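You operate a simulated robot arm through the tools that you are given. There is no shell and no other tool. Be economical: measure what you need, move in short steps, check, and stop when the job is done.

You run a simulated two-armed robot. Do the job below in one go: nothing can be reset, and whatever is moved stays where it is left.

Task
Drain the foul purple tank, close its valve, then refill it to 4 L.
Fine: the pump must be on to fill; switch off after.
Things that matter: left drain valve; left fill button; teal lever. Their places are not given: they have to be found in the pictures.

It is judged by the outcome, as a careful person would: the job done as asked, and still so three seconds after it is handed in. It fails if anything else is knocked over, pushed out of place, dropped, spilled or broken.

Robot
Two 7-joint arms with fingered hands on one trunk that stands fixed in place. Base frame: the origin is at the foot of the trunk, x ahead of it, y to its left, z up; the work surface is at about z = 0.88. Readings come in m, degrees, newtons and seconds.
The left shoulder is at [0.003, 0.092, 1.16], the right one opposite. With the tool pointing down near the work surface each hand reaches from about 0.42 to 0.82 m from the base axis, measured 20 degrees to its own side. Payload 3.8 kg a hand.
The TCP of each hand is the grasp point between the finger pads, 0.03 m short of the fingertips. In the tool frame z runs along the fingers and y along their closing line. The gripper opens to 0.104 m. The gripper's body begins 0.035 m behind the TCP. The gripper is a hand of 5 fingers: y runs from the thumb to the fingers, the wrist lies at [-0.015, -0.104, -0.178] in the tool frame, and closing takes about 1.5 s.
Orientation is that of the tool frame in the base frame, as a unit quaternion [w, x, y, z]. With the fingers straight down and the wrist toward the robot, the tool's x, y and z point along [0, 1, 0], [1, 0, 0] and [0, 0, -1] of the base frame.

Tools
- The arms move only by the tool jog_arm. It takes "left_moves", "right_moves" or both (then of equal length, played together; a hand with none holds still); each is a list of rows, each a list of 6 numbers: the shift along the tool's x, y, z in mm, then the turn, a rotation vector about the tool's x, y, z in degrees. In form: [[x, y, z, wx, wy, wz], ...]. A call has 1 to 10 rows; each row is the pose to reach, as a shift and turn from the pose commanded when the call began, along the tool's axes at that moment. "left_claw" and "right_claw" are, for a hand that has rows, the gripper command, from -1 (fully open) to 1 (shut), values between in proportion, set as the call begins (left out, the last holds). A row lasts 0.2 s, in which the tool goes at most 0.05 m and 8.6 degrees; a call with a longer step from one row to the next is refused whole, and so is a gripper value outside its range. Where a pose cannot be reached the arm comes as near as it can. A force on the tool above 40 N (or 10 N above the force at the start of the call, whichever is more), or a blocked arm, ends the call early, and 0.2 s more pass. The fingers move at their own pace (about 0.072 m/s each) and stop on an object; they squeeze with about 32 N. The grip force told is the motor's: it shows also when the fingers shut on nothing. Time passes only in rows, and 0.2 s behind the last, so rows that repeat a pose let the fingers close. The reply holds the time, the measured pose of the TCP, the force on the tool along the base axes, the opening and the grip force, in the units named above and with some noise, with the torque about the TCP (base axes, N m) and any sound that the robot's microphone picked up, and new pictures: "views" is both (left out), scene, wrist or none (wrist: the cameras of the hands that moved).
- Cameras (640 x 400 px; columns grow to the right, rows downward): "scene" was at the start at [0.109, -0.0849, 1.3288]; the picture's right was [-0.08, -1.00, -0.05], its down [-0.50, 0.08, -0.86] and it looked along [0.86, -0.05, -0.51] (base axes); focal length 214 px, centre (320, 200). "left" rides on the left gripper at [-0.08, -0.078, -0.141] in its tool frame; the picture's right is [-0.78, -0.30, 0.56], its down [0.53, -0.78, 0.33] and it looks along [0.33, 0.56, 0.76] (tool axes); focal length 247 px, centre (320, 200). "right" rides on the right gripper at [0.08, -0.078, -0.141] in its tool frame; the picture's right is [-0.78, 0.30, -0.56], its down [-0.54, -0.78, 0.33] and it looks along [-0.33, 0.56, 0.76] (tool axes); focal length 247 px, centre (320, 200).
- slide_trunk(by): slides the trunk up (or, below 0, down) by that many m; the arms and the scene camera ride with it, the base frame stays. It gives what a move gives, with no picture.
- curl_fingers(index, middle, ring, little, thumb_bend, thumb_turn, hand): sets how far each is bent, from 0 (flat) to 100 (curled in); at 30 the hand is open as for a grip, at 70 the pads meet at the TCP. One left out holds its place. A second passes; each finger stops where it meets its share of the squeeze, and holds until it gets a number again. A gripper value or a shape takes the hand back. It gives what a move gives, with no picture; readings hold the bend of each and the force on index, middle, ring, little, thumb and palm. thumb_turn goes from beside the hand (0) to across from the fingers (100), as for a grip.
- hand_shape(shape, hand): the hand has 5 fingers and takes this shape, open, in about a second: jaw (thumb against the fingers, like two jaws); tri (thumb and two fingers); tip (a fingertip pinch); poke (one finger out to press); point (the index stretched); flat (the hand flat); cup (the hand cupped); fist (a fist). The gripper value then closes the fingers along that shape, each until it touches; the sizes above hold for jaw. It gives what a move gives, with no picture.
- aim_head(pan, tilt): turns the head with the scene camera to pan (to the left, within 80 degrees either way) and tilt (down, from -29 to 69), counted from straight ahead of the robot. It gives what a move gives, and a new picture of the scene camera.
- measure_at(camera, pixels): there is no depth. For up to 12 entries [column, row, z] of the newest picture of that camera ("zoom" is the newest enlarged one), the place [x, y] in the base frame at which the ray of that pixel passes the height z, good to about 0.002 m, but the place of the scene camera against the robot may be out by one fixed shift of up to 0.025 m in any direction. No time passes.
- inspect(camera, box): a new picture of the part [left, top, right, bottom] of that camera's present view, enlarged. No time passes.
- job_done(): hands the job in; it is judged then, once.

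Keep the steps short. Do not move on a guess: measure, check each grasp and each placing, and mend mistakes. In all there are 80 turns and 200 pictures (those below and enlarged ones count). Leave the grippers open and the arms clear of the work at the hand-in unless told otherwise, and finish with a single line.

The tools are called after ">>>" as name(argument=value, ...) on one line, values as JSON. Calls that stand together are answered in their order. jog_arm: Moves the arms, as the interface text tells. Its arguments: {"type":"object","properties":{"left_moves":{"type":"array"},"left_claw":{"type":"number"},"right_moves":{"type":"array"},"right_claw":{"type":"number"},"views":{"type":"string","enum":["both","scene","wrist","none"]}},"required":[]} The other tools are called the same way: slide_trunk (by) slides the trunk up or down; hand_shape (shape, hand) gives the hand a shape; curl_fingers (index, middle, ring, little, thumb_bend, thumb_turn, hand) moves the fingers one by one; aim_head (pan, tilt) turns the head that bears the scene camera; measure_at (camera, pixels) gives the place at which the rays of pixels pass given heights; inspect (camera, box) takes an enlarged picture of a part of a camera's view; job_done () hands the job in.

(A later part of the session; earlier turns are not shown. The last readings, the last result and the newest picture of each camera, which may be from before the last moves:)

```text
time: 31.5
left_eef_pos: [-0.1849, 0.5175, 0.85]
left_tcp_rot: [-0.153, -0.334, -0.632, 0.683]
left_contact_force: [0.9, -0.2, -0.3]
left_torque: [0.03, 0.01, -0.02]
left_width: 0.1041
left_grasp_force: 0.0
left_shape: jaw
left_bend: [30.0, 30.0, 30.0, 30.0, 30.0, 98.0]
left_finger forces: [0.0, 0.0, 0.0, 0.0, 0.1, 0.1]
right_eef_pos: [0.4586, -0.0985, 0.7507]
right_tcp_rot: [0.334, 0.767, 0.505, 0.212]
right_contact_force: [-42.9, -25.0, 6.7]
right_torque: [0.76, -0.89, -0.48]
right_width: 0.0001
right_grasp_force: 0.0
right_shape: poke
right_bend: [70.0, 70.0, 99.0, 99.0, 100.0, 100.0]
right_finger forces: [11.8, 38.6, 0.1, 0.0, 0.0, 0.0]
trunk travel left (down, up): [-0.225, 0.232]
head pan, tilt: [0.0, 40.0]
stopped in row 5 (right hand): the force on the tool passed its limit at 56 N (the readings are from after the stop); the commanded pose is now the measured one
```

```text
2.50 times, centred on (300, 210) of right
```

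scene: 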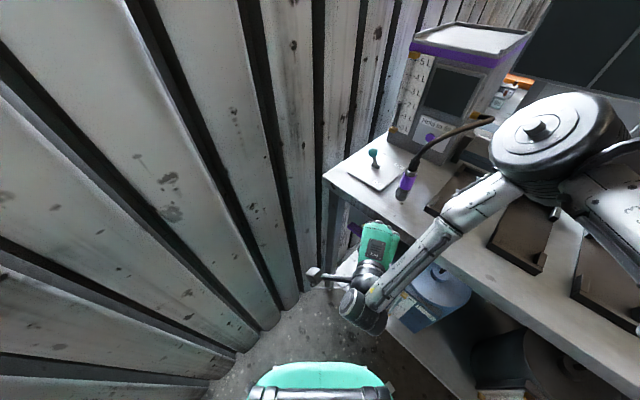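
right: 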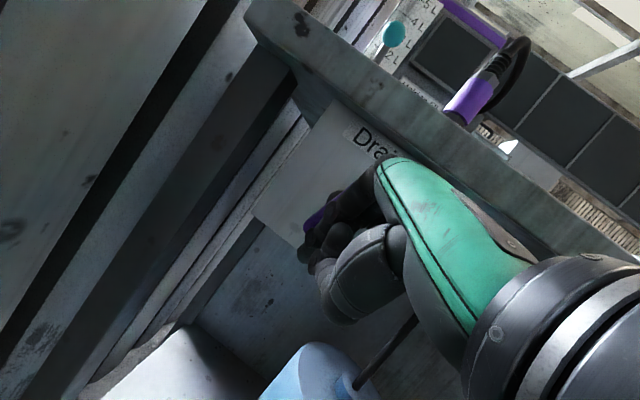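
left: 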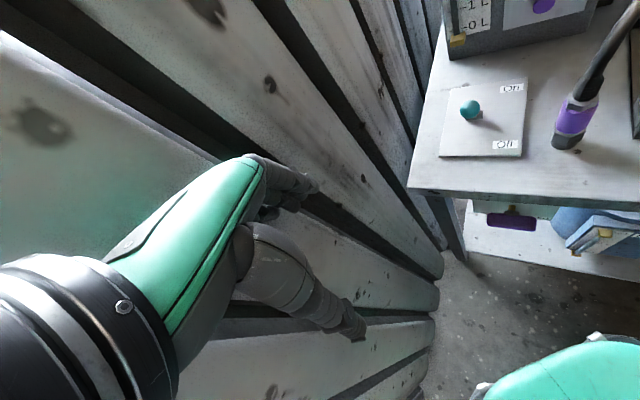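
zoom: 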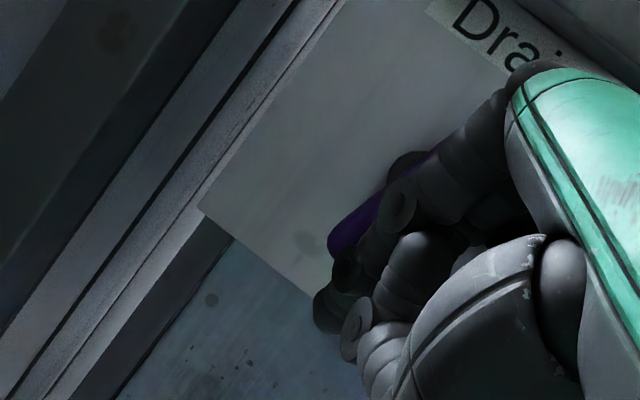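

This pose can't finish the turn. I'll withdraw, switch to a stretched index ("point") and flatten the hand so only one nearly horizontal finger meets the bar.

>>> jog_arm(right_moves=[[-10, -3, -15, 0, 0, 0], [-20, -3, -40, 0, 0, 0], [-30, 0, -70, 0, 0, 0], [-40, 0, -90, 0, 0, 0], [-40, 0, -90, 0, 0, 0]], views="none")

>>> hand_shape(shape="point", hand="right")

>>> inspect(camera="right", box=[120, 100, 480, 340])

```text
time: 32.7
left_eef_pos: [-0.1811, 0.5182, 0.8498]
left_tcp_rot: [-0.152, -0.331, -0.631, 0.685]
left_contact_force: [-0.1, 0.2, -0.4]
left_torque: [-0.03, 0.0, -0.01]
left_width: 0.1039
left_grasp_force: 0.0
left_shape: jaw
left_bend: [30.0, 30.0, 30.0, 30.0, 30.0, 98.0]
left_finger forces: [0.0, 0.0, 0.1, 0.0, 0.0, 0.0]
right_eef_pos: [0.3893, -0.1038, 0.8139]
right_tcp_rot: [0.332, 0.765, 0.509, 0.215]
right_contact_force: [1.1, -0.5, 0.0]
right_torque: [-0.02, -0.03, -0.02]
right_width: 0.0002
right_grasp_force: 0.1
right_shape: poke
right_bend: [70.0, 70.0, 99.0, 99.0, 100.0, 100.0]
right_finger forces: [0.0, 0.0, 0.0, 0.0, 0.0, 0.0]
trunk travel left (down, up): [-0.225, 0.232]
head pan, tilt: [0.0, 40.0]
```

```text
time: 33.6
left_eef_pos: [-0.18, 0.5196, 0.8498]
left_tcp_rot: [-0.153, -0.332, -0.631, 0.685]
left_contact_force: [-1.1, -0.1, -0.1]
left_torque: [-0.03, 0.01, -0.01]
left_width: 0.1037
left_grasp_force: 0.0
left_shape: jaw
left_bend: [30.0, 30.0, 30.0, 30.0, 30.0, 98.0]
left_finger forces: [0.1, 0.0, 0.0, 0.1, 0.0, 0.1]
right_eef_pos: [0.3891, -0.1036, 0.8141]
right_tcp_rot: [0.331, 0.765, 0.508, 0.215]
right_contact_force: [0.6, 0.5, 0.1]
right_torque: [0.01, 0.01, 0.0]
right_width: 0.0002
right_grasp_force: 0.1
right_shape: point
right_bend: [20.0, 100.0, 100.0, 100.0, 98.0, 88.0]
right_finger forces: [0.0, 0.0, 0.1, 0.0, 0.1, 0.0]
trunk travel left (down, up): [-0.225, 0.232]
head pan, tilt: [0.0, 40.0]
```

```text
1.67 times, centred on (300, 220) of right
```

zoom: 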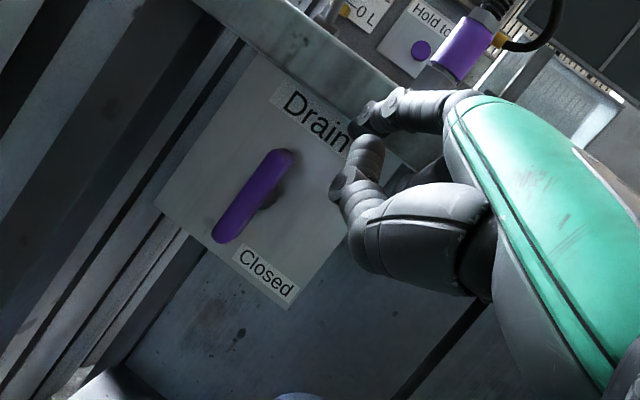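

The handle is back near vertical (open). I'll bend the index to a mid value so it points along the tool, then pitch the hand up 30° so the finger is nearly horizontal.

>>> curl_fingers(hand="right", index=48)

>>> jog_arm(right_moves=[[0, -10, -2, -6, 0, 0], [0, -20, -4, -12, 0, 0], [0, -30, -6, -18, 0, 0], [0, -40, -8, -24, 0, 0], [0, -50, -10, -30, 0, 0], [0, -50, -10, -30, 0, 0]], views="both")

>>> inspect(camera="right", box=[120, 100, 480, 340])

```text
time: 34.6
left_eef_pos: [-0.1815, 0.5192, 0.8497]
left_tcp_rot: [-0.152, -0.331, -0.631, 0.685]
left_contact_force: [0.3, -0.3, 0.1]
left_torque: [-0.02, -0.02, -0.01]
left_width: 0.1038
left_grasp_force: 0.0
left_shape: jaw
left_bend: [30.0, 30.0, 30.0, 30.0, 30.0, 98.0]
left_finger forces: [0.0, 0.0, 0.1, 0.0, 0.0, 0.1]
right_eef_pos: [0.3896, -0.1034, 0.8144]
right_tcp_rot: [0.332, 0.765, 0.508, 0.214]
right_contact_force: [0.4, -0.1, -0.5]
right_torque: [0.0, -0.01, -0.01]
right_width: 0.0214
right_grasp_force: 0.1
right_shape: fingers
right_bend: [45.0, 100.0, 100.0, 100.0, 97.0, 87.0]
right_finger forces: [0.0, 0.1, 0.0, 0.0, 0.0, 0.0]
trunk travel left (down, up): [-0.225, 0.232]
head pan, tilt: [0.0, 40.0]
```

```text
time: 35.8
left_eef_pos: [-0.1812, 0.5191, 0.85]
left_tcp_rot: [-0.152, -0.332, -0.631, 0.685]
left_contact_force: [0.0, 0.7, 0.4]
left_torque: [0.02, 0.0, -0.02]
left_width: 0.1038
left_grasp_force: 0.1
left_shape: jaw
left_bend: [30.0, 30.0, 30.0, 30.0, 30.0, 98.0]
left_finger forces: [0.0, 0.0, 0.1, 0.1, 0.1, 0.1]
right_eef_pos: [0.3639, -0.0923, 0.8498]
right_tcp_rot: [0.5, 0.671, 0.376, 0.399]
right_contact_force: [0.4, 0.6, 0.3]
right_torque: [-0.03, 0.0, -0.03]
right_width: 0.0211
right_grasp_force: 0.1
right_shape: fingers
right_bend: [46.0, 100.0, 100.0, 100.0, 97.0, 87.0]
right_finger forces: [0.1, 0.1, 0.0, 0.0, 0.1, 0.1]
trunk travel left (down, up): [-0.225, 0.232]
head pan, tilt: [0.0, 40.0]
stopped in row 6 (right hand): the arm was blocked; the commanded pose is now the measured one
```

scene: 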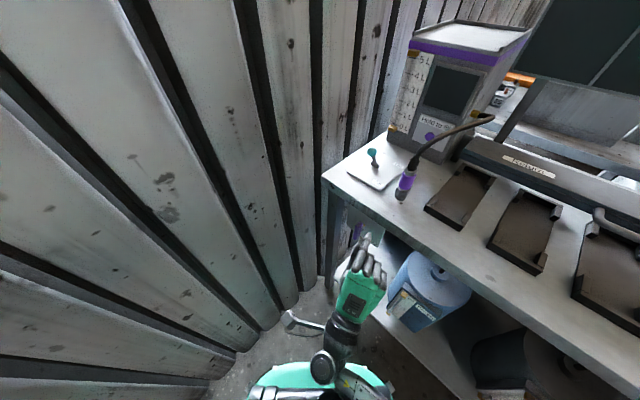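
right: 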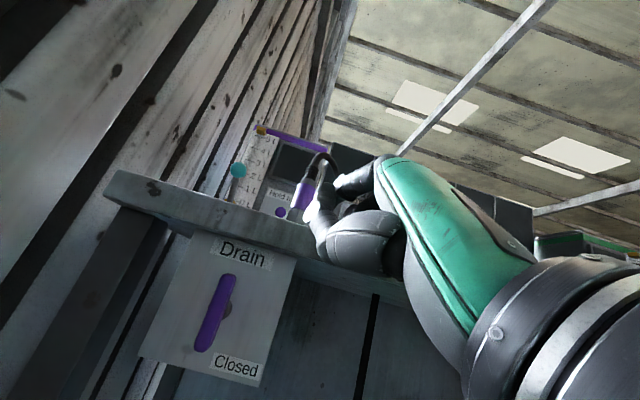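

```text
1.67 times, centred on (300, 220) of right
```

zoom: 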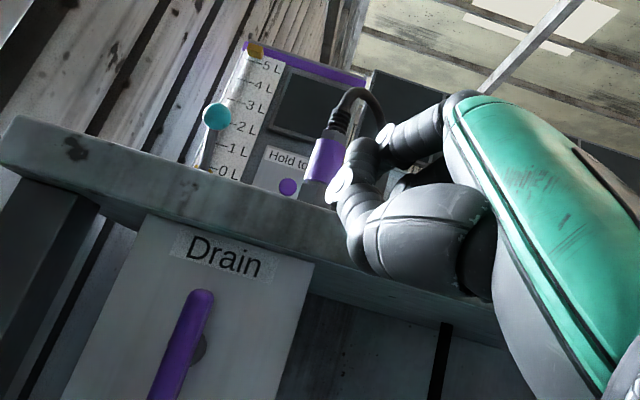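

Now the tool points 10° below horizontal, azimuth -22°. I'll re-measure the handle from this good view.

>>> measure_at(camera="right", pixels=[[215, 313, 0.78], [215, 313, 0.77], [215, 313, 0.76], [229, 278, 0.8], [203, 347, 0.735], [105, 170, 0.88], [115, 203, 0.84]])

>>> jog_arm(right_moves=[[-20, -25, 0, 0, 0, 0], [-40, -50, 0, 0, 0, 0], [-40, -50, 0, 0, 0, 0]], views="wrist")

```text
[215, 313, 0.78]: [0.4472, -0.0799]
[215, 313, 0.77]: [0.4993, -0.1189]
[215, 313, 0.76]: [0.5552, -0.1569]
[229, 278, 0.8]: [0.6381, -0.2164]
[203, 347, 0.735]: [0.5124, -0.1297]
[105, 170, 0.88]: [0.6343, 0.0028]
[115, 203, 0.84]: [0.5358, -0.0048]
```

```text
time: 36.8
left_eef_pos: [-0.1809, 0.5192, 0.8489]
left_tcp_rot: [-0.151, -0.332, -0.631, 0.685]
left_contact_force: [0.7, -0.4, 0.2]
left_torque: [-0.01, -0.04, 0.01]
left_width: 0.104
left_grasp_force: 0.0
left_shape: jaw
left_bend: [30.0, 30.0, 30.0, 30.0, 30.0, 98.0]
left_finger forces: [0.1, 0.0, 0.1, 0.0, 0.0, 0.0]
right_eef_pos: [0.3572, -0.1106, 0.8449]
right_tcp_rot: [0.48, 0.682, 0.321, 0.448]
right_contact_force: [-0.2, 0.5, 1.1]
right_torque: [0.03, 0.01, -0.02]
right_width: 0.0213
right_grasp_force: 0.0
right_shape: fingers
right_bend: [46.0, 100.0, 100.0, 100.0, 97.0, 87.0]
right_finger forces: [0.0, 0.0, 0.1, 0.0, 0.0, 0.1]
trunk travel left (down, up): [-0.225, 0.232]
head pan, tilt: [0.0, 40.0]
stopped in row 3 (right hand): the arm was blocked; the commanded pose is now the measured one
```

right: 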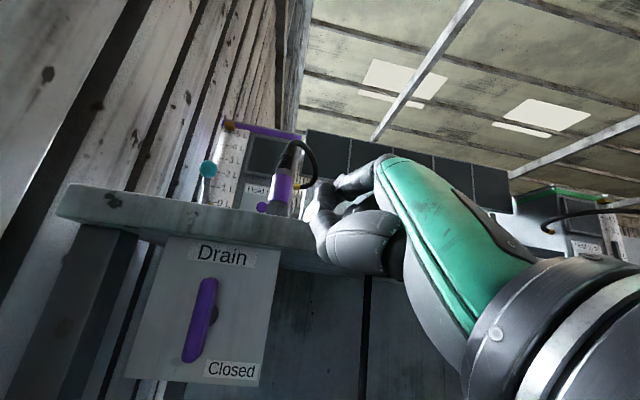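

The arm can't go lower in this posture, so I'll lower the trunk 8 cm instead; the fingertip is clear of the table edge (f≈0.36 vs 0.43).

>>> slide_trunk(by=-0.08)

>>> inspect(camera="right", box=[0, 0, 640, 400])

>>> inspect(camera="scene", box=[0, 0, 640, 400])

```text
time: 38.0
left_eef_pos: [-0.1816, 0.5177, 0.7825]
left_tcp_rot: [-0.124, -0.304, -0.638, 0.697]
left_contact_force: [0.0, 0.1, -1.3]
left_torque: [0.0, 0.0, 0.04]
left_width: 0.104
left_grasp_force: 0.0
left_shape: jaw
left_bend: [30.0, 30.0, 30.0, 30.0, 30.0, 98.0]
left_finger forces: [0.0, 0.0, 0.0, 0.0, 0.0, 0.0]
right_eef_pos: [0.3584, -0.113, 0.7937]
right_tcp_rot: [0.466, 0.687, 0.294, 0.473]
right_contact_force: [0.2, -0.1, -0.3]
right_torque: [0.02, 0.0, 0.0]
right_width: 0.0209
right_grasp_force: 0.0
right_shape: fingers
right_bend: [46.0, 100.0, 100.0, 100.0, 97.0, 87.0]
right_finger forces: [0.0, 0.0, 0.1, 0.0, 0.0, 0.0]
trunk travel left (down, up): [-0.145, 0.312]
head pan, tilt: [0.0, 40.0]
```

```text
1.00 times, centred on (320, 200) of right (not enlarged: the box is as wide or as high as the picture)
```

zoom: 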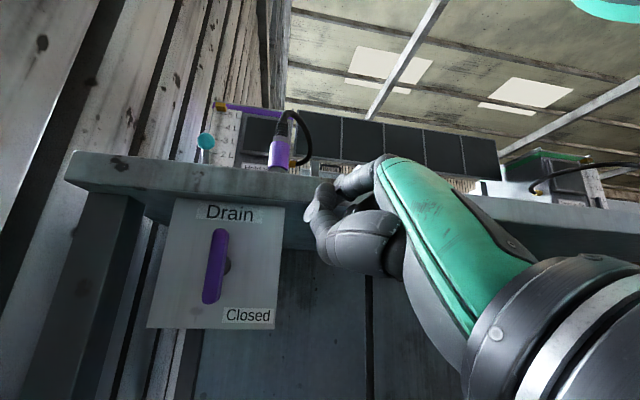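

```text
1.00 times, centred on (320, 200) of scene (not enlarged: the box is as wide or as high as the picture)
```

zoom: 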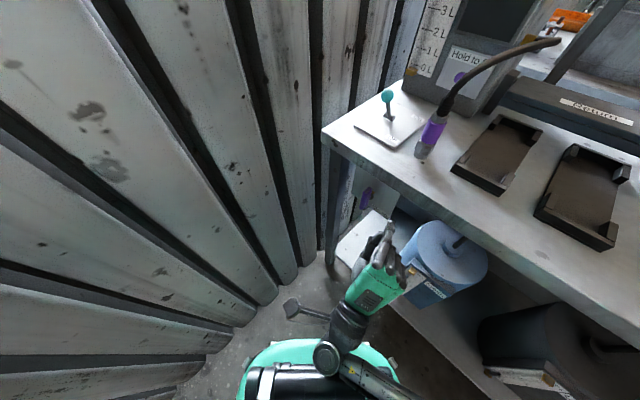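

The hand is now at z=0.79. Zooming on the fingers to locate the index tip.

>>> inspect(camera="right", box=[280, 130, 440, 290])

>>> inspect(camera="scene", box=[320, 170, 460, 310])

```text
2.50 times, centred on (360, 210) of right
```

zoom: 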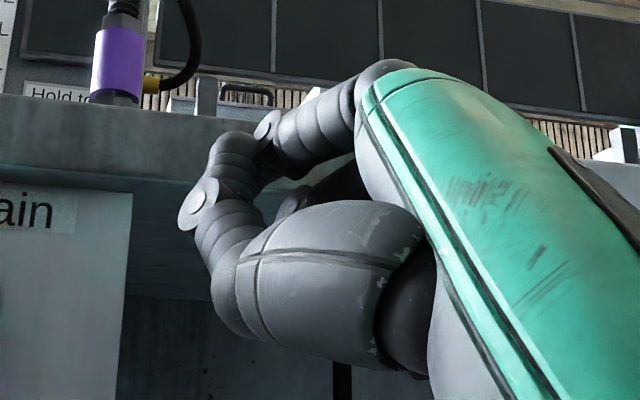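

```text
2.86 times, centred on (390, 240) of scene
```

zoom: 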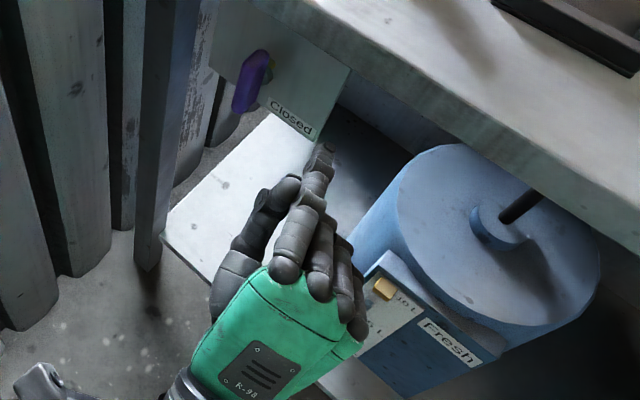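

I'll check the tip estimate (≈(0.384,-0.144,0.836)) against the head camera, and re-measure the handle there.

>>> measure_at(camera="zoom", pixels=[[322, 150, 0.84], [322, 150, 0.82], [322, 150, 0.8], [265, 55, 0.8], [238, 108, 0.74]])

>>> inspect(camera="right", box=[0, 0, 640, 400])

>>> measure_at(camera="zoom", pixels=[[220, 232, 0.8], [210, 301, 0.74], [210, 301, 0.73], [216, 266, 0.77], [216, 266, 0.765], [216, 266, 0.76]])

```text
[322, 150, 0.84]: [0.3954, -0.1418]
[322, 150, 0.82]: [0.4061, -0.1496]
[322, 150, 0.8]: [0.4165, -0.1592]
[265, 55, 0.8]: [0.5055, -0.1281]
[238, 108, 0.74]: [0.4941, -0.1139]
```

```text
1.00 times, centred on (320, 200) of right (not enlarged: the box is as wide or as high as the picture)
```

zoom: 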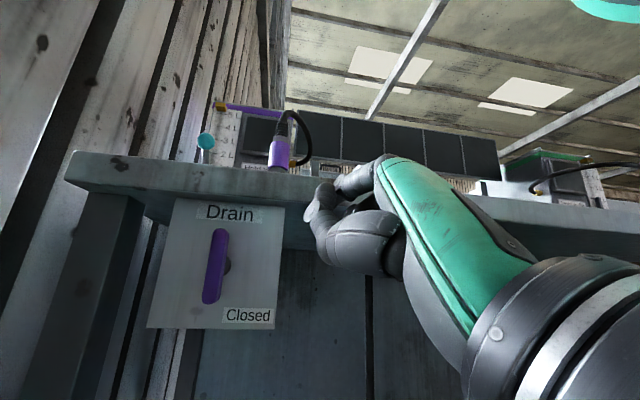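

```text
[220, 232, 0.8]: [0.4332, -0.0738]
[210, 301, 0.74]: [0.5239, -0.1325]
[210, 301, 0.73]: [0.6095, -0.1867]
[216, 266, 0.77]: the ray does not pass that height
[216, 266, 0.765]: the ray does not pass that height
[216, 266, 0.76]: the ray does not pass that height
```

Handle centre about (0.488,-0.110,0.777), bar z 0.744–0.810. I'll bend the index to 66 so its tip is at TCP level and lower the trunk 4 cm more, to reach the bar's lower end.

>>> curl_fingers(hand="right", index=66)

>>> slide_trunk(by=-0.04)

>>> inspect(camera="scene", box=[320, 150, 480, 310])

>>> inspect(camera="right", box=[130, 130, 450, 350])

```text
time: 39.2
left_eef_pos: [-0.1821, 0.5169, 0.7824]
left_tcp_rot: [-0.122, -0.302, -0.638, 0.697]
left_contact_force: [-0.7, -0.7, 0.3]
left_torque: [-0.02, -0.03, -0.01]
left_width: 0.1037
left_grasp_force: 0.0
left_shape: jaw
left_bend: [30.0, 30.0, 30.0, 30.0, 30.0, 98.0]
left_finger forces: [0.0, 0.0, 0.1, 0.0, 0.0, 0.0]
right_eef_pos: [0.3612, -0.1137, 0.7931]
right_tcp_rot: [0.467, 0.688, 0.292, 0.473]
right_contact_force: [0.3, -0.5, -0.1]
right_torque: [0.0, 0.02, 0.02]
right_width: 0.0199
right_grasp_force: 0.1
right_shape: fingers
right_bend: [61.0, 100.0, 100.0, 100.0, 95.0, 86.0]
right_finger forces: [0.1, 0.0, 0.0, 0.1, 0.1, 0.0]
trunk travel left (down, up): [-0.145, 0.312]
head pan, tilt: [0.0, 40.0]
stopped (right hand): the arm was blocked; the commanded pose is now the measured one
```

```text
time: 40.0
left_eef_pos: [-0.1808, 0.516, 0.7485]
left_tcp_rot: [-0.11, -0.289, -0.642, 0.702]
left_contact_force: [-0.9, 0.1, -0.1]
left_torque: [-0.02, 0.03, 0.06]
left_width: 0.104
left_grasp_force: 0.1
left_shape: jaw
left_bend: [30.0, 30.0, 30.0, 30.0, 30.0, 98.0]
left_finger forces: [0.0, 0.1, 0.0, 0.0, 0.0, 0.1]
right_eef_pos: [0.3615, -0.1158, 0.7684]
right_tcp_rot: [0.46, 0.691, 0.276, 0.485]
right_contact_force: [0.1, 0.7, 0.7]
right_torque: [0.01, -0.05, -0.01]
right_width: 0.0198
right_grasp_force: 0.0
right_shape: fingers
right_bend: [61.0, 100.0, 100.0, 100.0, 95.0, 86.0]
right_finger forces: [0.0, 0.0, 0.0, 0.0, 0.0, 0.1]
trunk travel left (down, up): [-0.105, 0.352]
head pan, tilt: [0.0, 40.0]
```

```text
2.50 times, centred on (400, 230) of scene
```

zoom: 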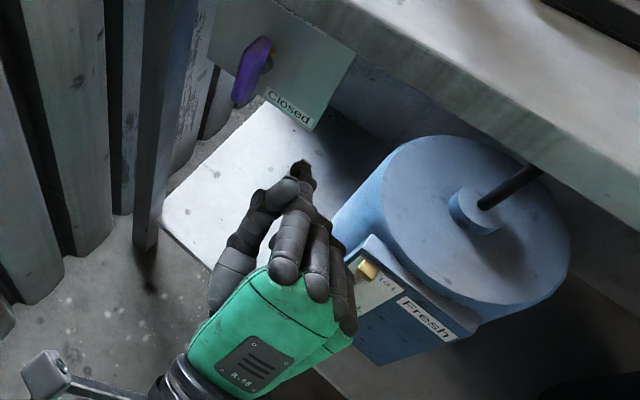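

```text
1.82 times, centred on (290, 240) of right
```

zoom: 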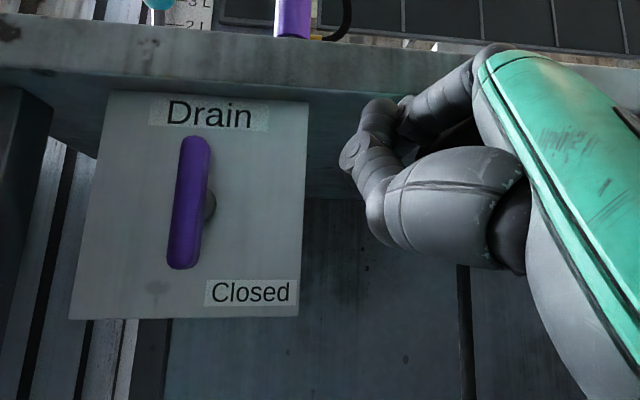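

Very clear view; bar is vertical (open). Now move the fingertip in to the right of the bar's lower end.

>>> jog_arm(right_moves=[[4, -6, 19, 0, 0, 0], [7, -13, 38, 0, 0, 0], [11, -19, 58, 0, 0, 0], [14, -25, 77, 0, 0, 0], [14, -25, 77, 0, 0, 0]], views="wrist")

>>> inspect(camera="right", box=[130, 130, 450, 350])

>>> inspect(camera="scene", box=[320, 130, 480, 250])

```text
time: 41.2
left_eef_pos: [-0.18, 0.5164, 0.7481]
left_tcp_rot: [-0.108, -0.288, -0.642, 0.702]
left_contact_force: [-0.1, 0.1, 0.9]
left_torque: [-0.01, 0.0, 0.02]
left_width: 0.1038
left_grasp_force: 0.1
left_shape: jaw
left_bend: [30.0, 30.0, 30.0, 30.0, 30.0, 98.0]
left_finger forces: [0.0, 0.0, 0.0, 0.0, 0.0, 0.1]
right_eef_pos: [0.4412, -0.1251, 0.7235]
right_tcp_rot: [0.476, 0.684, 0.294, 0.469]
right_contact_force: [-0.5, 0.0, 0.8]
right_torque: [0.02, 0.04, 0.01]
right_width: 0.0199
right_grasp_force: 0.1
right_shape: fingers
right_bend: [62.0, 100.0, 100.0, 100.0, 95.0, 86.0]
right_finger forces: [0.0, 0.1, 0.0, 0.0, 0.0, 0.0]
trunk travel left (down, up): [-0.105, 0.352]
head pan, tilt: [0.0, 40.0]
```

right: 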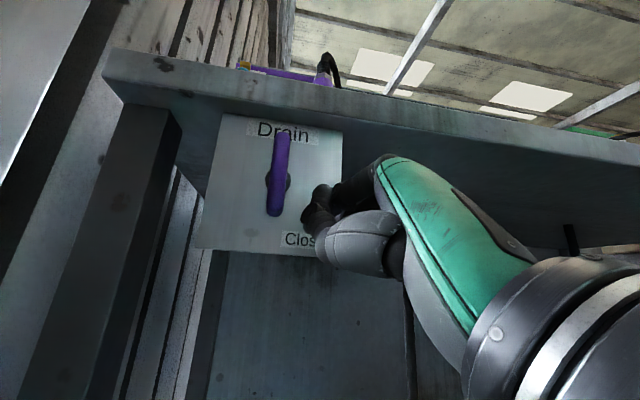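

```text
1.82 times, centred on (290, 240) of right
```

zoom: 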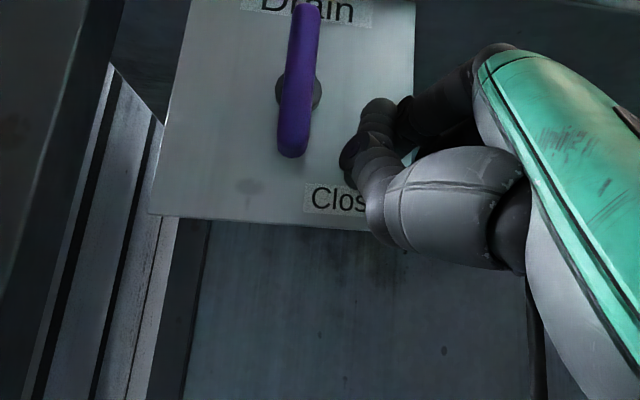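

```text
3.33 times, centred on (400, 190) of scene
```

zoom: 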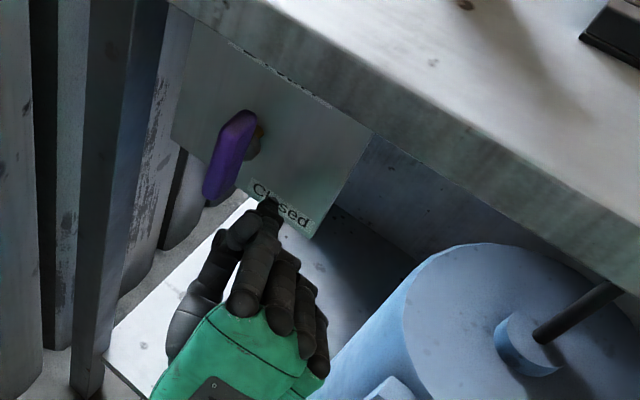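

The tip is right of the lower end, slightly low, with no contact. Raise 10 mm, push left, then left-and-up around the arc.

>>> jog_arm(right_moves=[[4, 9, -1, 0, 0, 0], [12, 6, 3, 0, 0, 0], [21, 3, 6, 0, 0, 0], [30, 0, 10, 0, 0, 0], [40, 0, 13, 0, 0, 0], [51, 1, 16, 0, 0, 0], [62, 6, 19, 0, 0, 0], [68, 12, 19, 0, 0, 0]], views="wrist")

>>> inspect(camera="right", box=[130, 100, 450, 320])

>>> inspect(camera="scene", box=[320, 130, 480, 250])

```text
time: 43.0
left_eef_pos: [-0.1807, 0.5171, 0.7479]
left_tcp_rot: [-0.109, -0.289, -0.642, 0.702]
left_contact_force: [0.9, 0.0, -0.5]
left_torque: [-0.01, 0.0, -0.01]
left_width: 0.1038
left_grasp_force: 0.1
left_shape: jaw
left_bend: [30.0, 30.0, 30.0, 30.0, 30.0, 98.0]
left_finger forces: [0.1, 0.0, 0.1, 0.1, 0.1, 0.0]
right_eef_pos: [0.4813, -0.071, 0.7565]
right_tcp_rot: [0.466, 0.689, 0.296, 0.47]
right_contact_force: [-12.6, 3.9, -18.5]
right_torque: [-0.02, 0.07, 0.02]
right_width: 0.0284
right_grasp_force: 14.5
right_shape: fingers
right_bend: [71.0, 100.0, 100.0, 100.0, 95.0, 86.0]
right_finger forces: [28.6, 0.0, 0.0, 0.0, 0.1, 0.1]
trunk travel left (down, up): [-0.105, 0.352]
head pan, tilt: [0.0, 40.0]
```

right: 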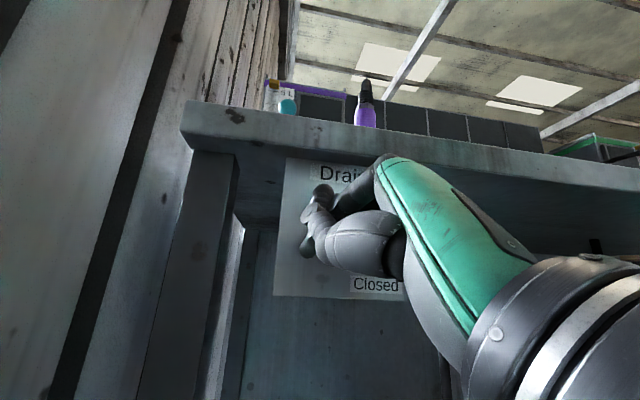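

```text
1.82 times, centred on (290, 210) of right
```

zoom: 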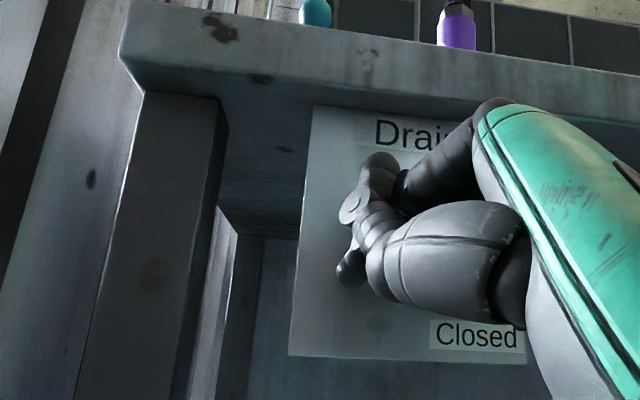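

```text
3.33 times, centred on (400, 190) of scene
```

zoom: 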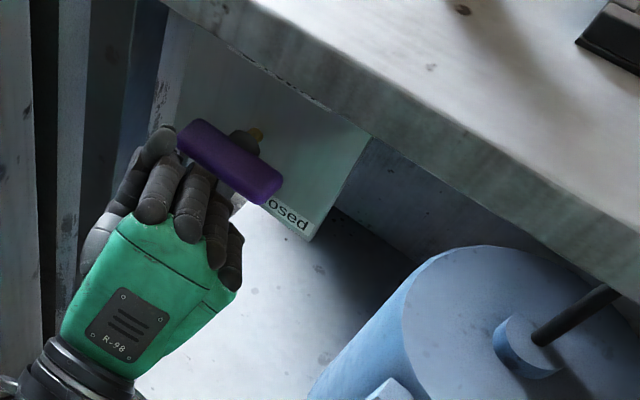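

The handle is back to horizontal in the head view. I'll nudge up a little more to make sure it sits on the closed stop.

>>> jog_arm(right_moves=[[2, 6, -1, 0, 0, 0], [5, 11, -1, 0, 0, 0], [7, 16, -2, 0, 0, 0], [7, 16, -2, 0, 0, 0]], views="none")

>>> inspect(camera="scene", box=[320, 130, 480, 250])

```text
time: 44.0
left_eef_pos: [-0.1816, 0.5174, 0.7474]
left_tcp_rot: [-0.109, -0.29, -0.641, 0.702]
left_contact_force: [0.4, 0.0, -0.3]
left_torque: [-0.03, -0.01, 0.0]
left_width: 0.1039
left_grasp_force: 0.0
left_shape: jaw
left_bend: [30.0, 30.0, 30.0, 30.0, 30.0, 98.0]
left_finger forces: [0.0, 0.1, 0.1, 0.0, 0.0, 0.1]
right_eef_pos: [0.4809, -0.0691, 0.7802]
right_tcp_rot: [0.467, 0.685, 0.296, 0.475]
right_contact_force: [-2.7, 24.5, -2.9]
right_torque: [0.22, 0.03, 0.33]
right_width: 0.0321
right_grasp_force: 12.7
right_shape: fingers
right_bend: [72.0, 100.0, 100.0, 100.0, 95.0, 85.0]
right_finger forces: [25.5, 0.1, 0.0, 0.0, 0.1, 0.0]
trunk travel left (down, up): [-0.105, 0.352]
head pan, tilt: [0.0, 40.0]
```

```text
3.33 times, centred on (400, 190) of scene
```

zoom: 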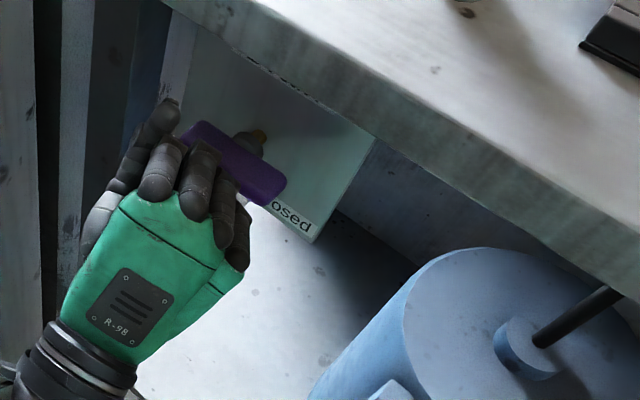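

The bar is horizontal (closed). The index is just left of the bar's end, so I'll move 8 mm left and then straight back out, and check the valve.

>>> jog_arm(right_moves=[[7, -2, 3, 0, 0, 0], [13, -7, -16, 0, 0, 0], [19, -11, -34, 0, 0, 0], [24, -15, -48, 0, 0, 0], [29, -18, -62, 0, 0, 0], [29, -18, -62, 0, 0, 0]], views="both")

>>> inspect(camera="scene", box=[320, 130, 480, 250])

```text
time: 45.4
left_eef_pos: [-0.1804, 0.5155, 0.7487]
left_tcp_rot: [-0.109, -0.29, -0.642, 0.702]
left_contact_force: [-0.6, 0.6, -0.2]
left_torque: [0.03, -0.01, 0.01]
left_width: 0.1038
left_grasp_force: 0.0
left_shape: jaw
left_bend: [30.0, 30.0, 30.0, 30.0, 30.0, 98.0]
left_finger forces: [0.0, 0.1, 0.0, 0.0, 0.1, 0.1]
right_eef_pos: [0.4405, -0.0215, 0.7857]
right_tcp_rot: [0.471, 0.684, 0.288, 0.477]
right_contact_force: [-0.7, -0.6, -0.2]
right_torque: [-0.02, 0.02, 0.02]
right_width: 0.0269
right_grasp_force: 0.1
right_shape: fingers
right_bend: [70.0, 100.0, 100.0, 100.0, 99.0, 86.0]
right_finger forces: [0.0, 0.0, 0.0, 0.0, 0.0, 0.0]
trunk travel left (down, up): [-0.105, 0.352]
head pan, tilt: [0.0, 40.0]
```

scene: 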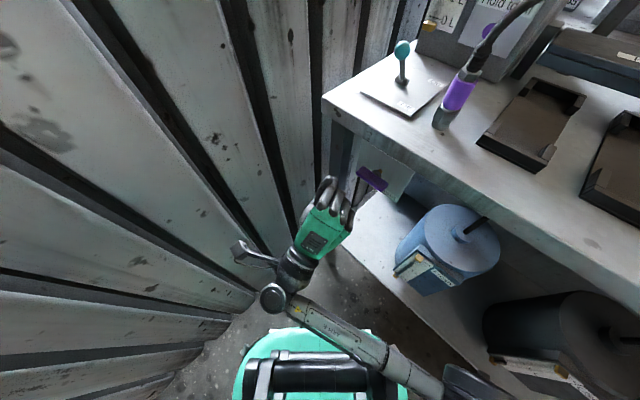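
right: 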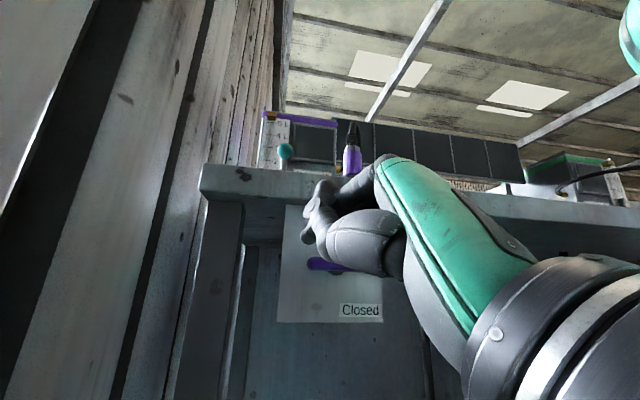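

```text
3.33 times, centred on (400, 190) of scene
```

zoom: 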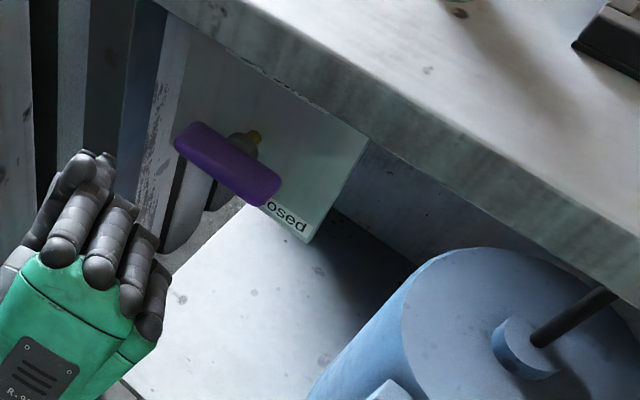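

The valve is closed and horizontal again. Next the lever: raise the trunk back 12 cm and return the hand to the two-finger poke shape.

>>> slide_trunk(by=0.12)

>>> hand_shape(shape="poke", hand="right")

```text
time: 46.9
left_eef_pos: [-0.1802, 0.5158, 0.8693]
left_tcp_rot: [-0.109, -0.289, -0.642, 0.702]
left_contact_force: [1.1, -0.5, -0.7]
left_torque: [0.0, 0.0, 0.02]
left_width: 0.1041
left_grasp_force: 0.1
left_shape: jaw
left_bend: [30.0, 30.0, 30.0, 30.0, 30.0, 98.0]
left_finger forces: [0.1, 0.1, 0.0, 0.1, 0.0, 0.0]
right_eef_pos: [0.4352, -0.0181, 0.8978]
right_tcp_rot: [0.468, 0.687, 0.295, 0.471]
right_contact_force: [0.1, -0.9, 0.4]
right_torque: [0.01, 0.01, 0.03]
right_width: 0.0268
right_grasp_force: 0.1
right_shape: fingers
right_bend: [70.0, 100.0, 100.0, 100.0, 99.0, 86.0]
right_finger forces: [0.1, 0.1, 0.0, 0.1, 0.1, 0.1]
trunk travel left (down, up): [-0.225, 0.232]
head pan, tilt: [0.0, 40.0]
```

```text
time: 47.8
left_eef_pos: [-0.1812, 0.5154, 0.8696]
left_tcp_rot: [-0.109, -0.289, -0.642, 0.702]
left_contact_force: [-0.5, -0.9, 1.1]
left_torque: [0.02, 0.02, 0.0]
left_width: 0.1039
left_grasp_force: 0.0
left_shape: jaw
left_bend: [30.0, 30.0, 30.0, 30.0, 30.0, 98.0]
left_finger forces: [0.0, 0.0, 0.0, 0.1, 0.0, 0.0]
right_eef_pos: [0.4371, -0.0187, 0.8995]
right_tcp_rot: [0.468, 0.687, 0.294, 0.472]
right_contact_force: [0.2, 0.1, -0.1]
right_torque: [0.01, 0.01, 0.0]
right_width: 0.0002
right_grasp_force: 0.0
right_shape: poke
right_bend: [70.0, 70.0, 99.0, 99.0, 100.0, 88.0]
right_finger forces: [0.1, 0.0, 0.1, 0.1, 0.1, 0.1]
trunk travel left (down, up): [-0.225, 0.232]
head pan, tilt: [0.0, 40.0]
```

Reorient to 60° down, facing the table, and rise to hover in front of the lever.

>>> jog_arm(right_moves=[[7, 24, 10, 6.2, -2.7, -1.6], [14, 48, 20, 12.5, -5.4, -3.2], [21, 73, 30, 18.7, -8.1, -4.8], [28, 97, 41, 25, -10.8, -6.4], [35, 121, 51, 31.2, -13.5, -7.9], [42, 145, 61, 37.4, -16.2, -9.5], [49, 170, 71, 43.7, -18.9, -11.1], [56, 194, 81, 49.9, -21.6, -12.7], [56, 194, 81, 49.9, -21.6, -12.7]], views="both")

```text
time: 49.4
left_eef_pos: [-0.1787, 0.517, 0.8697]
left_tcp_rot: [-0.109, -0.289, -0.642, 0.702]
left_contact_force: [-0.2, -0.9, -0.1]
left_torque: [0.03, 0.0, 0.02]
left_width: 0.104
left_grasp_force: 0.0
left_shape: jaw
left_bend: [30.0, 30.0, 30.0, 30.0, 30.0, 98.0]
left_finger forces: [0.1, 0.0, 0.1, 0.0, 0.0, 0.0]
right_eef_pos: [0.5153, -0.1088, 1.0246]
right_tcp_rot: [0.34, 0.83, 0.426, 0.121]
right_contact_force: [0.1, -0.4, 0.1]
right_torque: [-0.01, -0.01, -0.03]
right_width: 0.0
right_grasp_force: 0.0
right_shape: poke
right_bend: [70.0, 70.0, 99.0, 99.0, 100.0, 88.0]
right_finger forces: [0.0, 0.0, 0.0, 0.0, 0.0, 0.0]
trunk travel left (down, up): [-0.225, 0.232]
head pan, tilt: [0.0, 40.0]
stopped in row 8 (right hand): the arm was blocked; the commanded pose is now the measured one
```

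scene: 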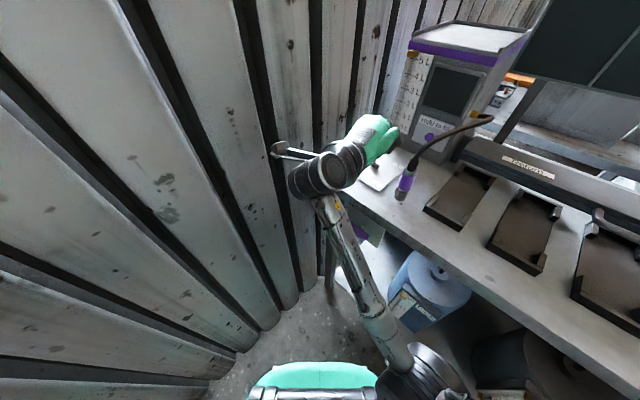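
right: 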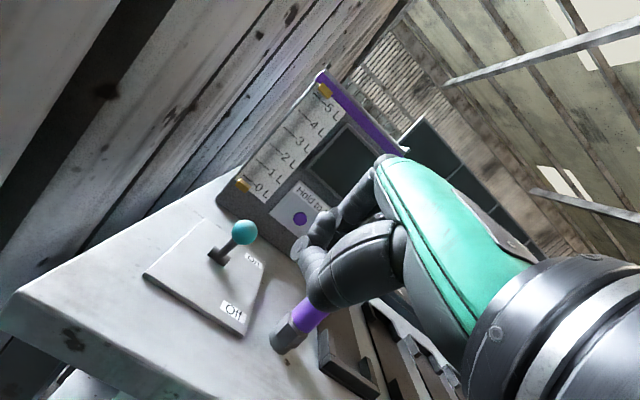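

The hand is at 48° down facing the table. I'll shift 38 mm left and lower so the tips sit just in front of the teal knob, then check.

>>> measure_at(camera="right", pixels=[[243, 232, 0.953], [300, 219, 0.94], [300, 219, 0.95], [320, 305, 0.95], [214, 260, 0.885]])

>>> jog_arm(right_moves=[[20, -8, 12, 0, 0, 0], [41, -17, 30, 0, 0, 0], [41, -17, 47, 0, 0, 0], [41, -17, 47, 0, 0, 0]], views="both")

>>> inspect(camera="right", box=[180, 150, 420, 320])

```text
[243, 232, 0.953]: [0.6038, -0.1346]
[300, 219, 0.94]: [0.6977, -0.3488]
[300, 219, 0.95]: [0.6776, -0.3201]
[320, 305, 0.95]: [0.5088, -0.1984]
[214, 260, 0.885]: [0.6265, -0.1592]
```

```text
time: 50.4
left_eef_pos: [-0.1805, 0.5162, 0.8688]
left_tcp_rot: [-0.109, -0.29, -0.642, 0.702]
left_contact_force: [0.0, -0.1, -0.2]
left_torque: [-0.02, 0.02, 0.0]
left_width: 0.104
left_grasp_force: 0.1
left_shape: jaw
left_bend: [30.0, 30.0, 30.0, 30.0, 30.0, 98.0]
left_finger forces: [0.0, 0.0, 0.0, 0.0, 0.0, 0.1]
right_eef_pos: [0.5528, -0.1024, 0.9684]
right_tcp_rot: [0.356, 0.825, 0.425, 0.109]
right_contact_force: [-0.7, 0.2, -1.0]
right_torque: [-0.02, 0.02, 0.01]
right_width: 0.0
right_grasp_force: 0.1
right_shape: poke
right_bend: [70.0, 70.0, 99.0, 99.0, 100.0, 88.0]
right_finger forces: [0.0, 0.0, 0.0, 0.0, 0.0, 0.0]
trunk travel left (down, up): [-0.225, 0.232]
head pan, tilt: [0.0, 40.0]
```

scene: 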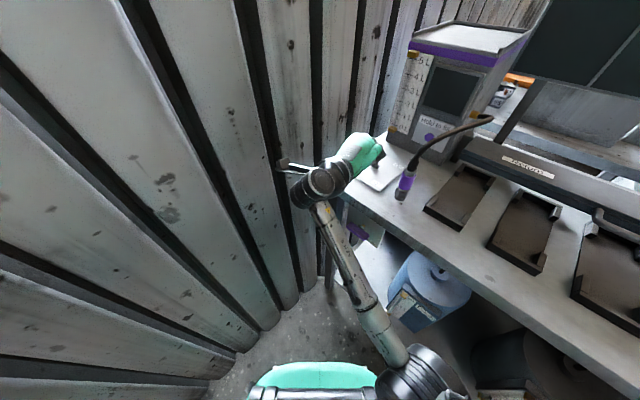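
right: 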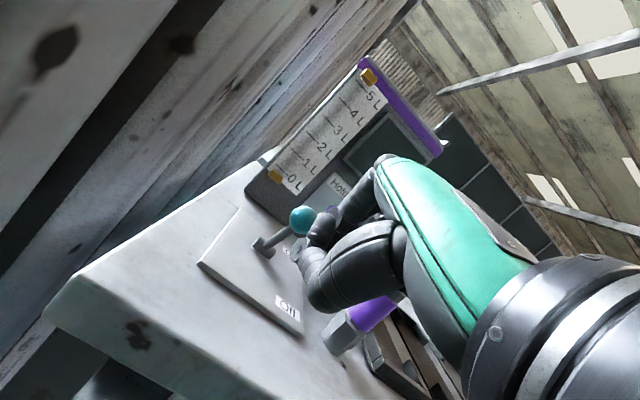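

```text
2.35 times, centred on (300, 235) of right
```

zoom: 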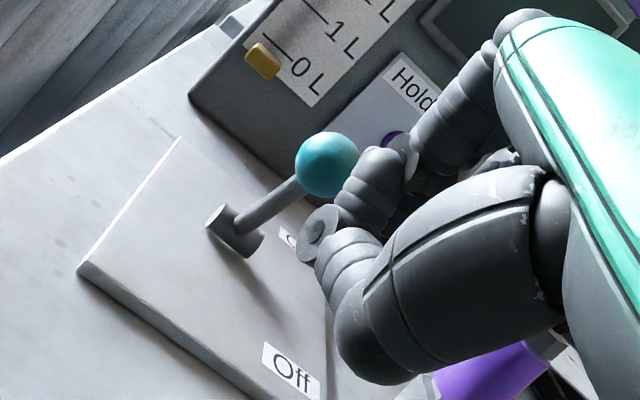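

The finger is slightly right of the knob. Back off 20 mm, shift 14 mm left to be centred in front of it, then push away from the robot about 84 mm.

>>> jog_arm(right_moves=[[2, -14, -14, 0, 0, 0], [16, -12, -14, 0, 0, 0], [14, 2, 0, 0, 0, 0], [13, 11, 8, 0, 0, 0], [11, 19, 16, 0, 0, 0], [10, 28, 24, 0, 0, 0], [9, 36, 33, 0, 0, 0], [8, 45, 41, 0, 0, 0], [7, 54, 49, 0, 0, 0], [6, 62, 58, 0, 0, 0]], views="wrist")

>>> inspect(camera="right", box=[180, 150, 420, 320])

```text
time: 52.6
left_eef_pos: [-0.1797, 0.516, 0.8686]
left_tcp_rot: [-0.109, -0.288, -0.642, 0.702]
left_contact_force: [0.4, -0.3, 0.6]
left_torque: [0.0, 0.03, -0.01]
left_width: 0.1039
left_grasp_force: 0.0
left_shape: jaw
left_bend: [30.0, 30.0, 30.0, 30.0, 30.0, 98.0]
left_finger forces: [0.0, 0.1, 0.0, 0.0, 0.0, 0.1]
right_eef_pos: [0.6243, -0.137, 0.9754]
right_tcp_rot: [0.34, 0.829, 0.426, 0.124]
right_contact_force: [0.3, -0.4, 0.8]
right_torque: [0.0, 0.02, -0.05]
right_width: 0.0
right_grasp_force: 0.1
right_shape: poke
right_bend: [70.0, 70.0, 99.0, 99.0, 100.0, 88.0]
right_finger forces: [0.1, 0.0, 0.0, 0.0, 0.0, 0.0]
trunk travel left (down, up): [-0.225, 0.232]
head pan, tilt: [0.0, 40.0]
```

right: 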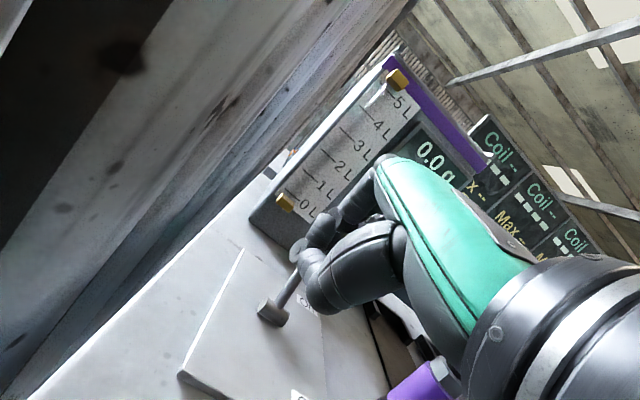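

```text
2.35 times, centred on (300, 235) of right
```

zoom: 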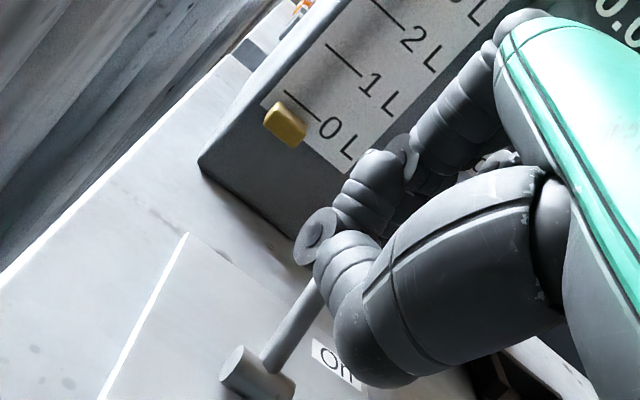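

The panels lit up: the pump is on. Now lift off, move right above the button lane and yaw slightly so the wrist stays left of the hose.

>>> jog_arm(right_moves=[[-1, 9, -40, 0, 0, 0], [-4, 32, -65, 0, 0, 0], [-34, 28, -65, 0.6, -4, 4.5], [-64, 24, -66, 1.1, -8, 8.9], [-64, 24, -66, 1.1, -8, 8.9]], views="both")

>>> inspect(camera="right", box=[200, 60, 500, 340])

>>> inspect(camera="scene", box=[330, 20, 510, 210])

```text
time: 54.0
left_eef_pos: [-0.181, 0.5157, 0.8701]
left_tcp_rot: [-0.109, -0.29, -0.642, 0.702]
left_contact_force: [-0.3, -0.4, 0.2]
left_torque: [0.01, -0.01, 0.0]
left_width: 0.1042
left_grasp_force: 0.1
left_shape: jaw
left_bend: [30.0, 30.0, 30.0, 30.0, 30.0, 98.0]
left_finger forces: [0.0, 0.0, 0.1, 0.0, 0.0, 0.0]
right_eef_pos: [0.5728, -0.1935, 1.0634]
right_tcp_rot: [0.389, 0.862, 0.315, 0.084]
right_contact_force: [-0.9, 0.1, 0.9]
right_torque: [-0.01, 0.0, 0.02]
right_width: 0.0001
right_grasp_force: 0.1
right_shape: poke
right_bend: [70.0, 70.0, 99.0, 99.0, 100.0, 88.0]
right_finger forces: [0.0, 0.0, 0.1, 0.0, 0.0, 0.0]
trunk travel left (down, up): [-0.225, 0.232]
head pan, tilt: [0.0, 40.0]
stopped in row 5 (right hand): the arm was blocked; the commanded pose is now the measured one
```

scene: 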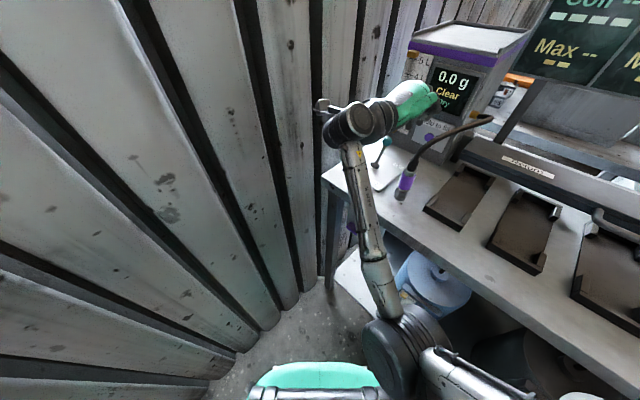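
right: 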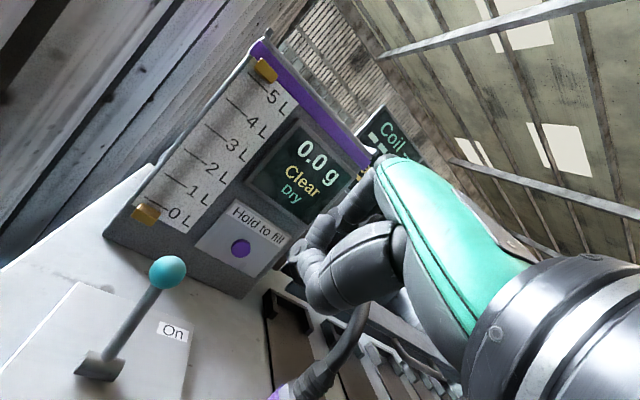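

```text
1.43 times, centred on (350, 200) of right
```

zoom: 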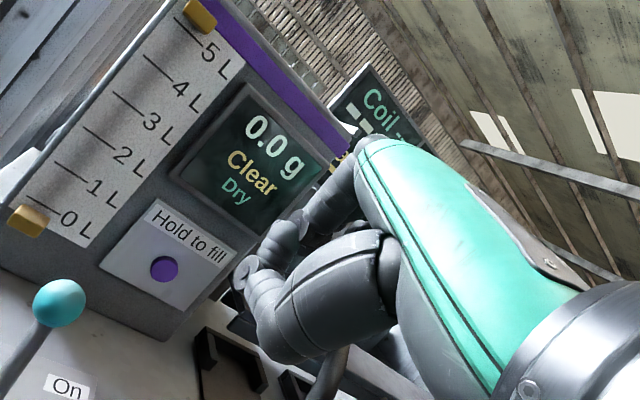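

```text
2.11 times, centred on (420, 115) of scene
```

zoom: 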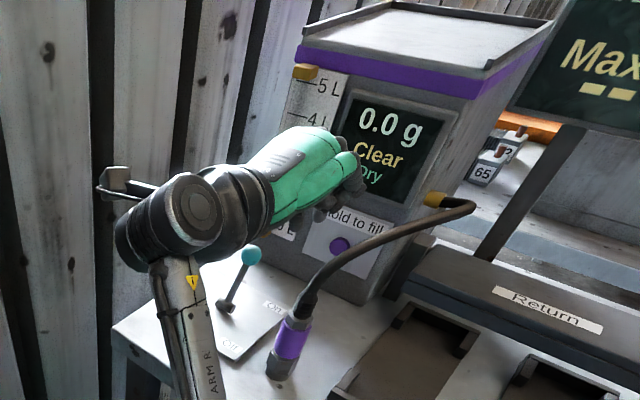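

Display reads "0.0 g / Clear / Dry": drained. Now measure the button at (241,248) in this view.

>>> measure_at(camera="right", pixels=[[241, 248, 0.96], [241, 248, 0.95], [241, 248, 0.94], [241, 248, 0.93], [106, 237, 0.88], [240, 297, 0.88], [167, 273, 0.953], [320, 370, 1.0]])

```text
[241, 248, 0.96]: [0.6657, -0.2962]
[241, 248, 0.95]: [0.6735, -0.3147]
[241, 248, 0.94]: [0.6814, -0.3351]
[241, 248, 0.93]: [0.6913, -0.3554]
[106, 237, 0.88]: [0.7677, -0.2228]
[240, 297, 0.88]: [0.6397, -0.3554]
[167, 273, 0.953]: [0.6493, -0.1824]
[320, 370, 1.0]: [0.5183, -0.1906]
```

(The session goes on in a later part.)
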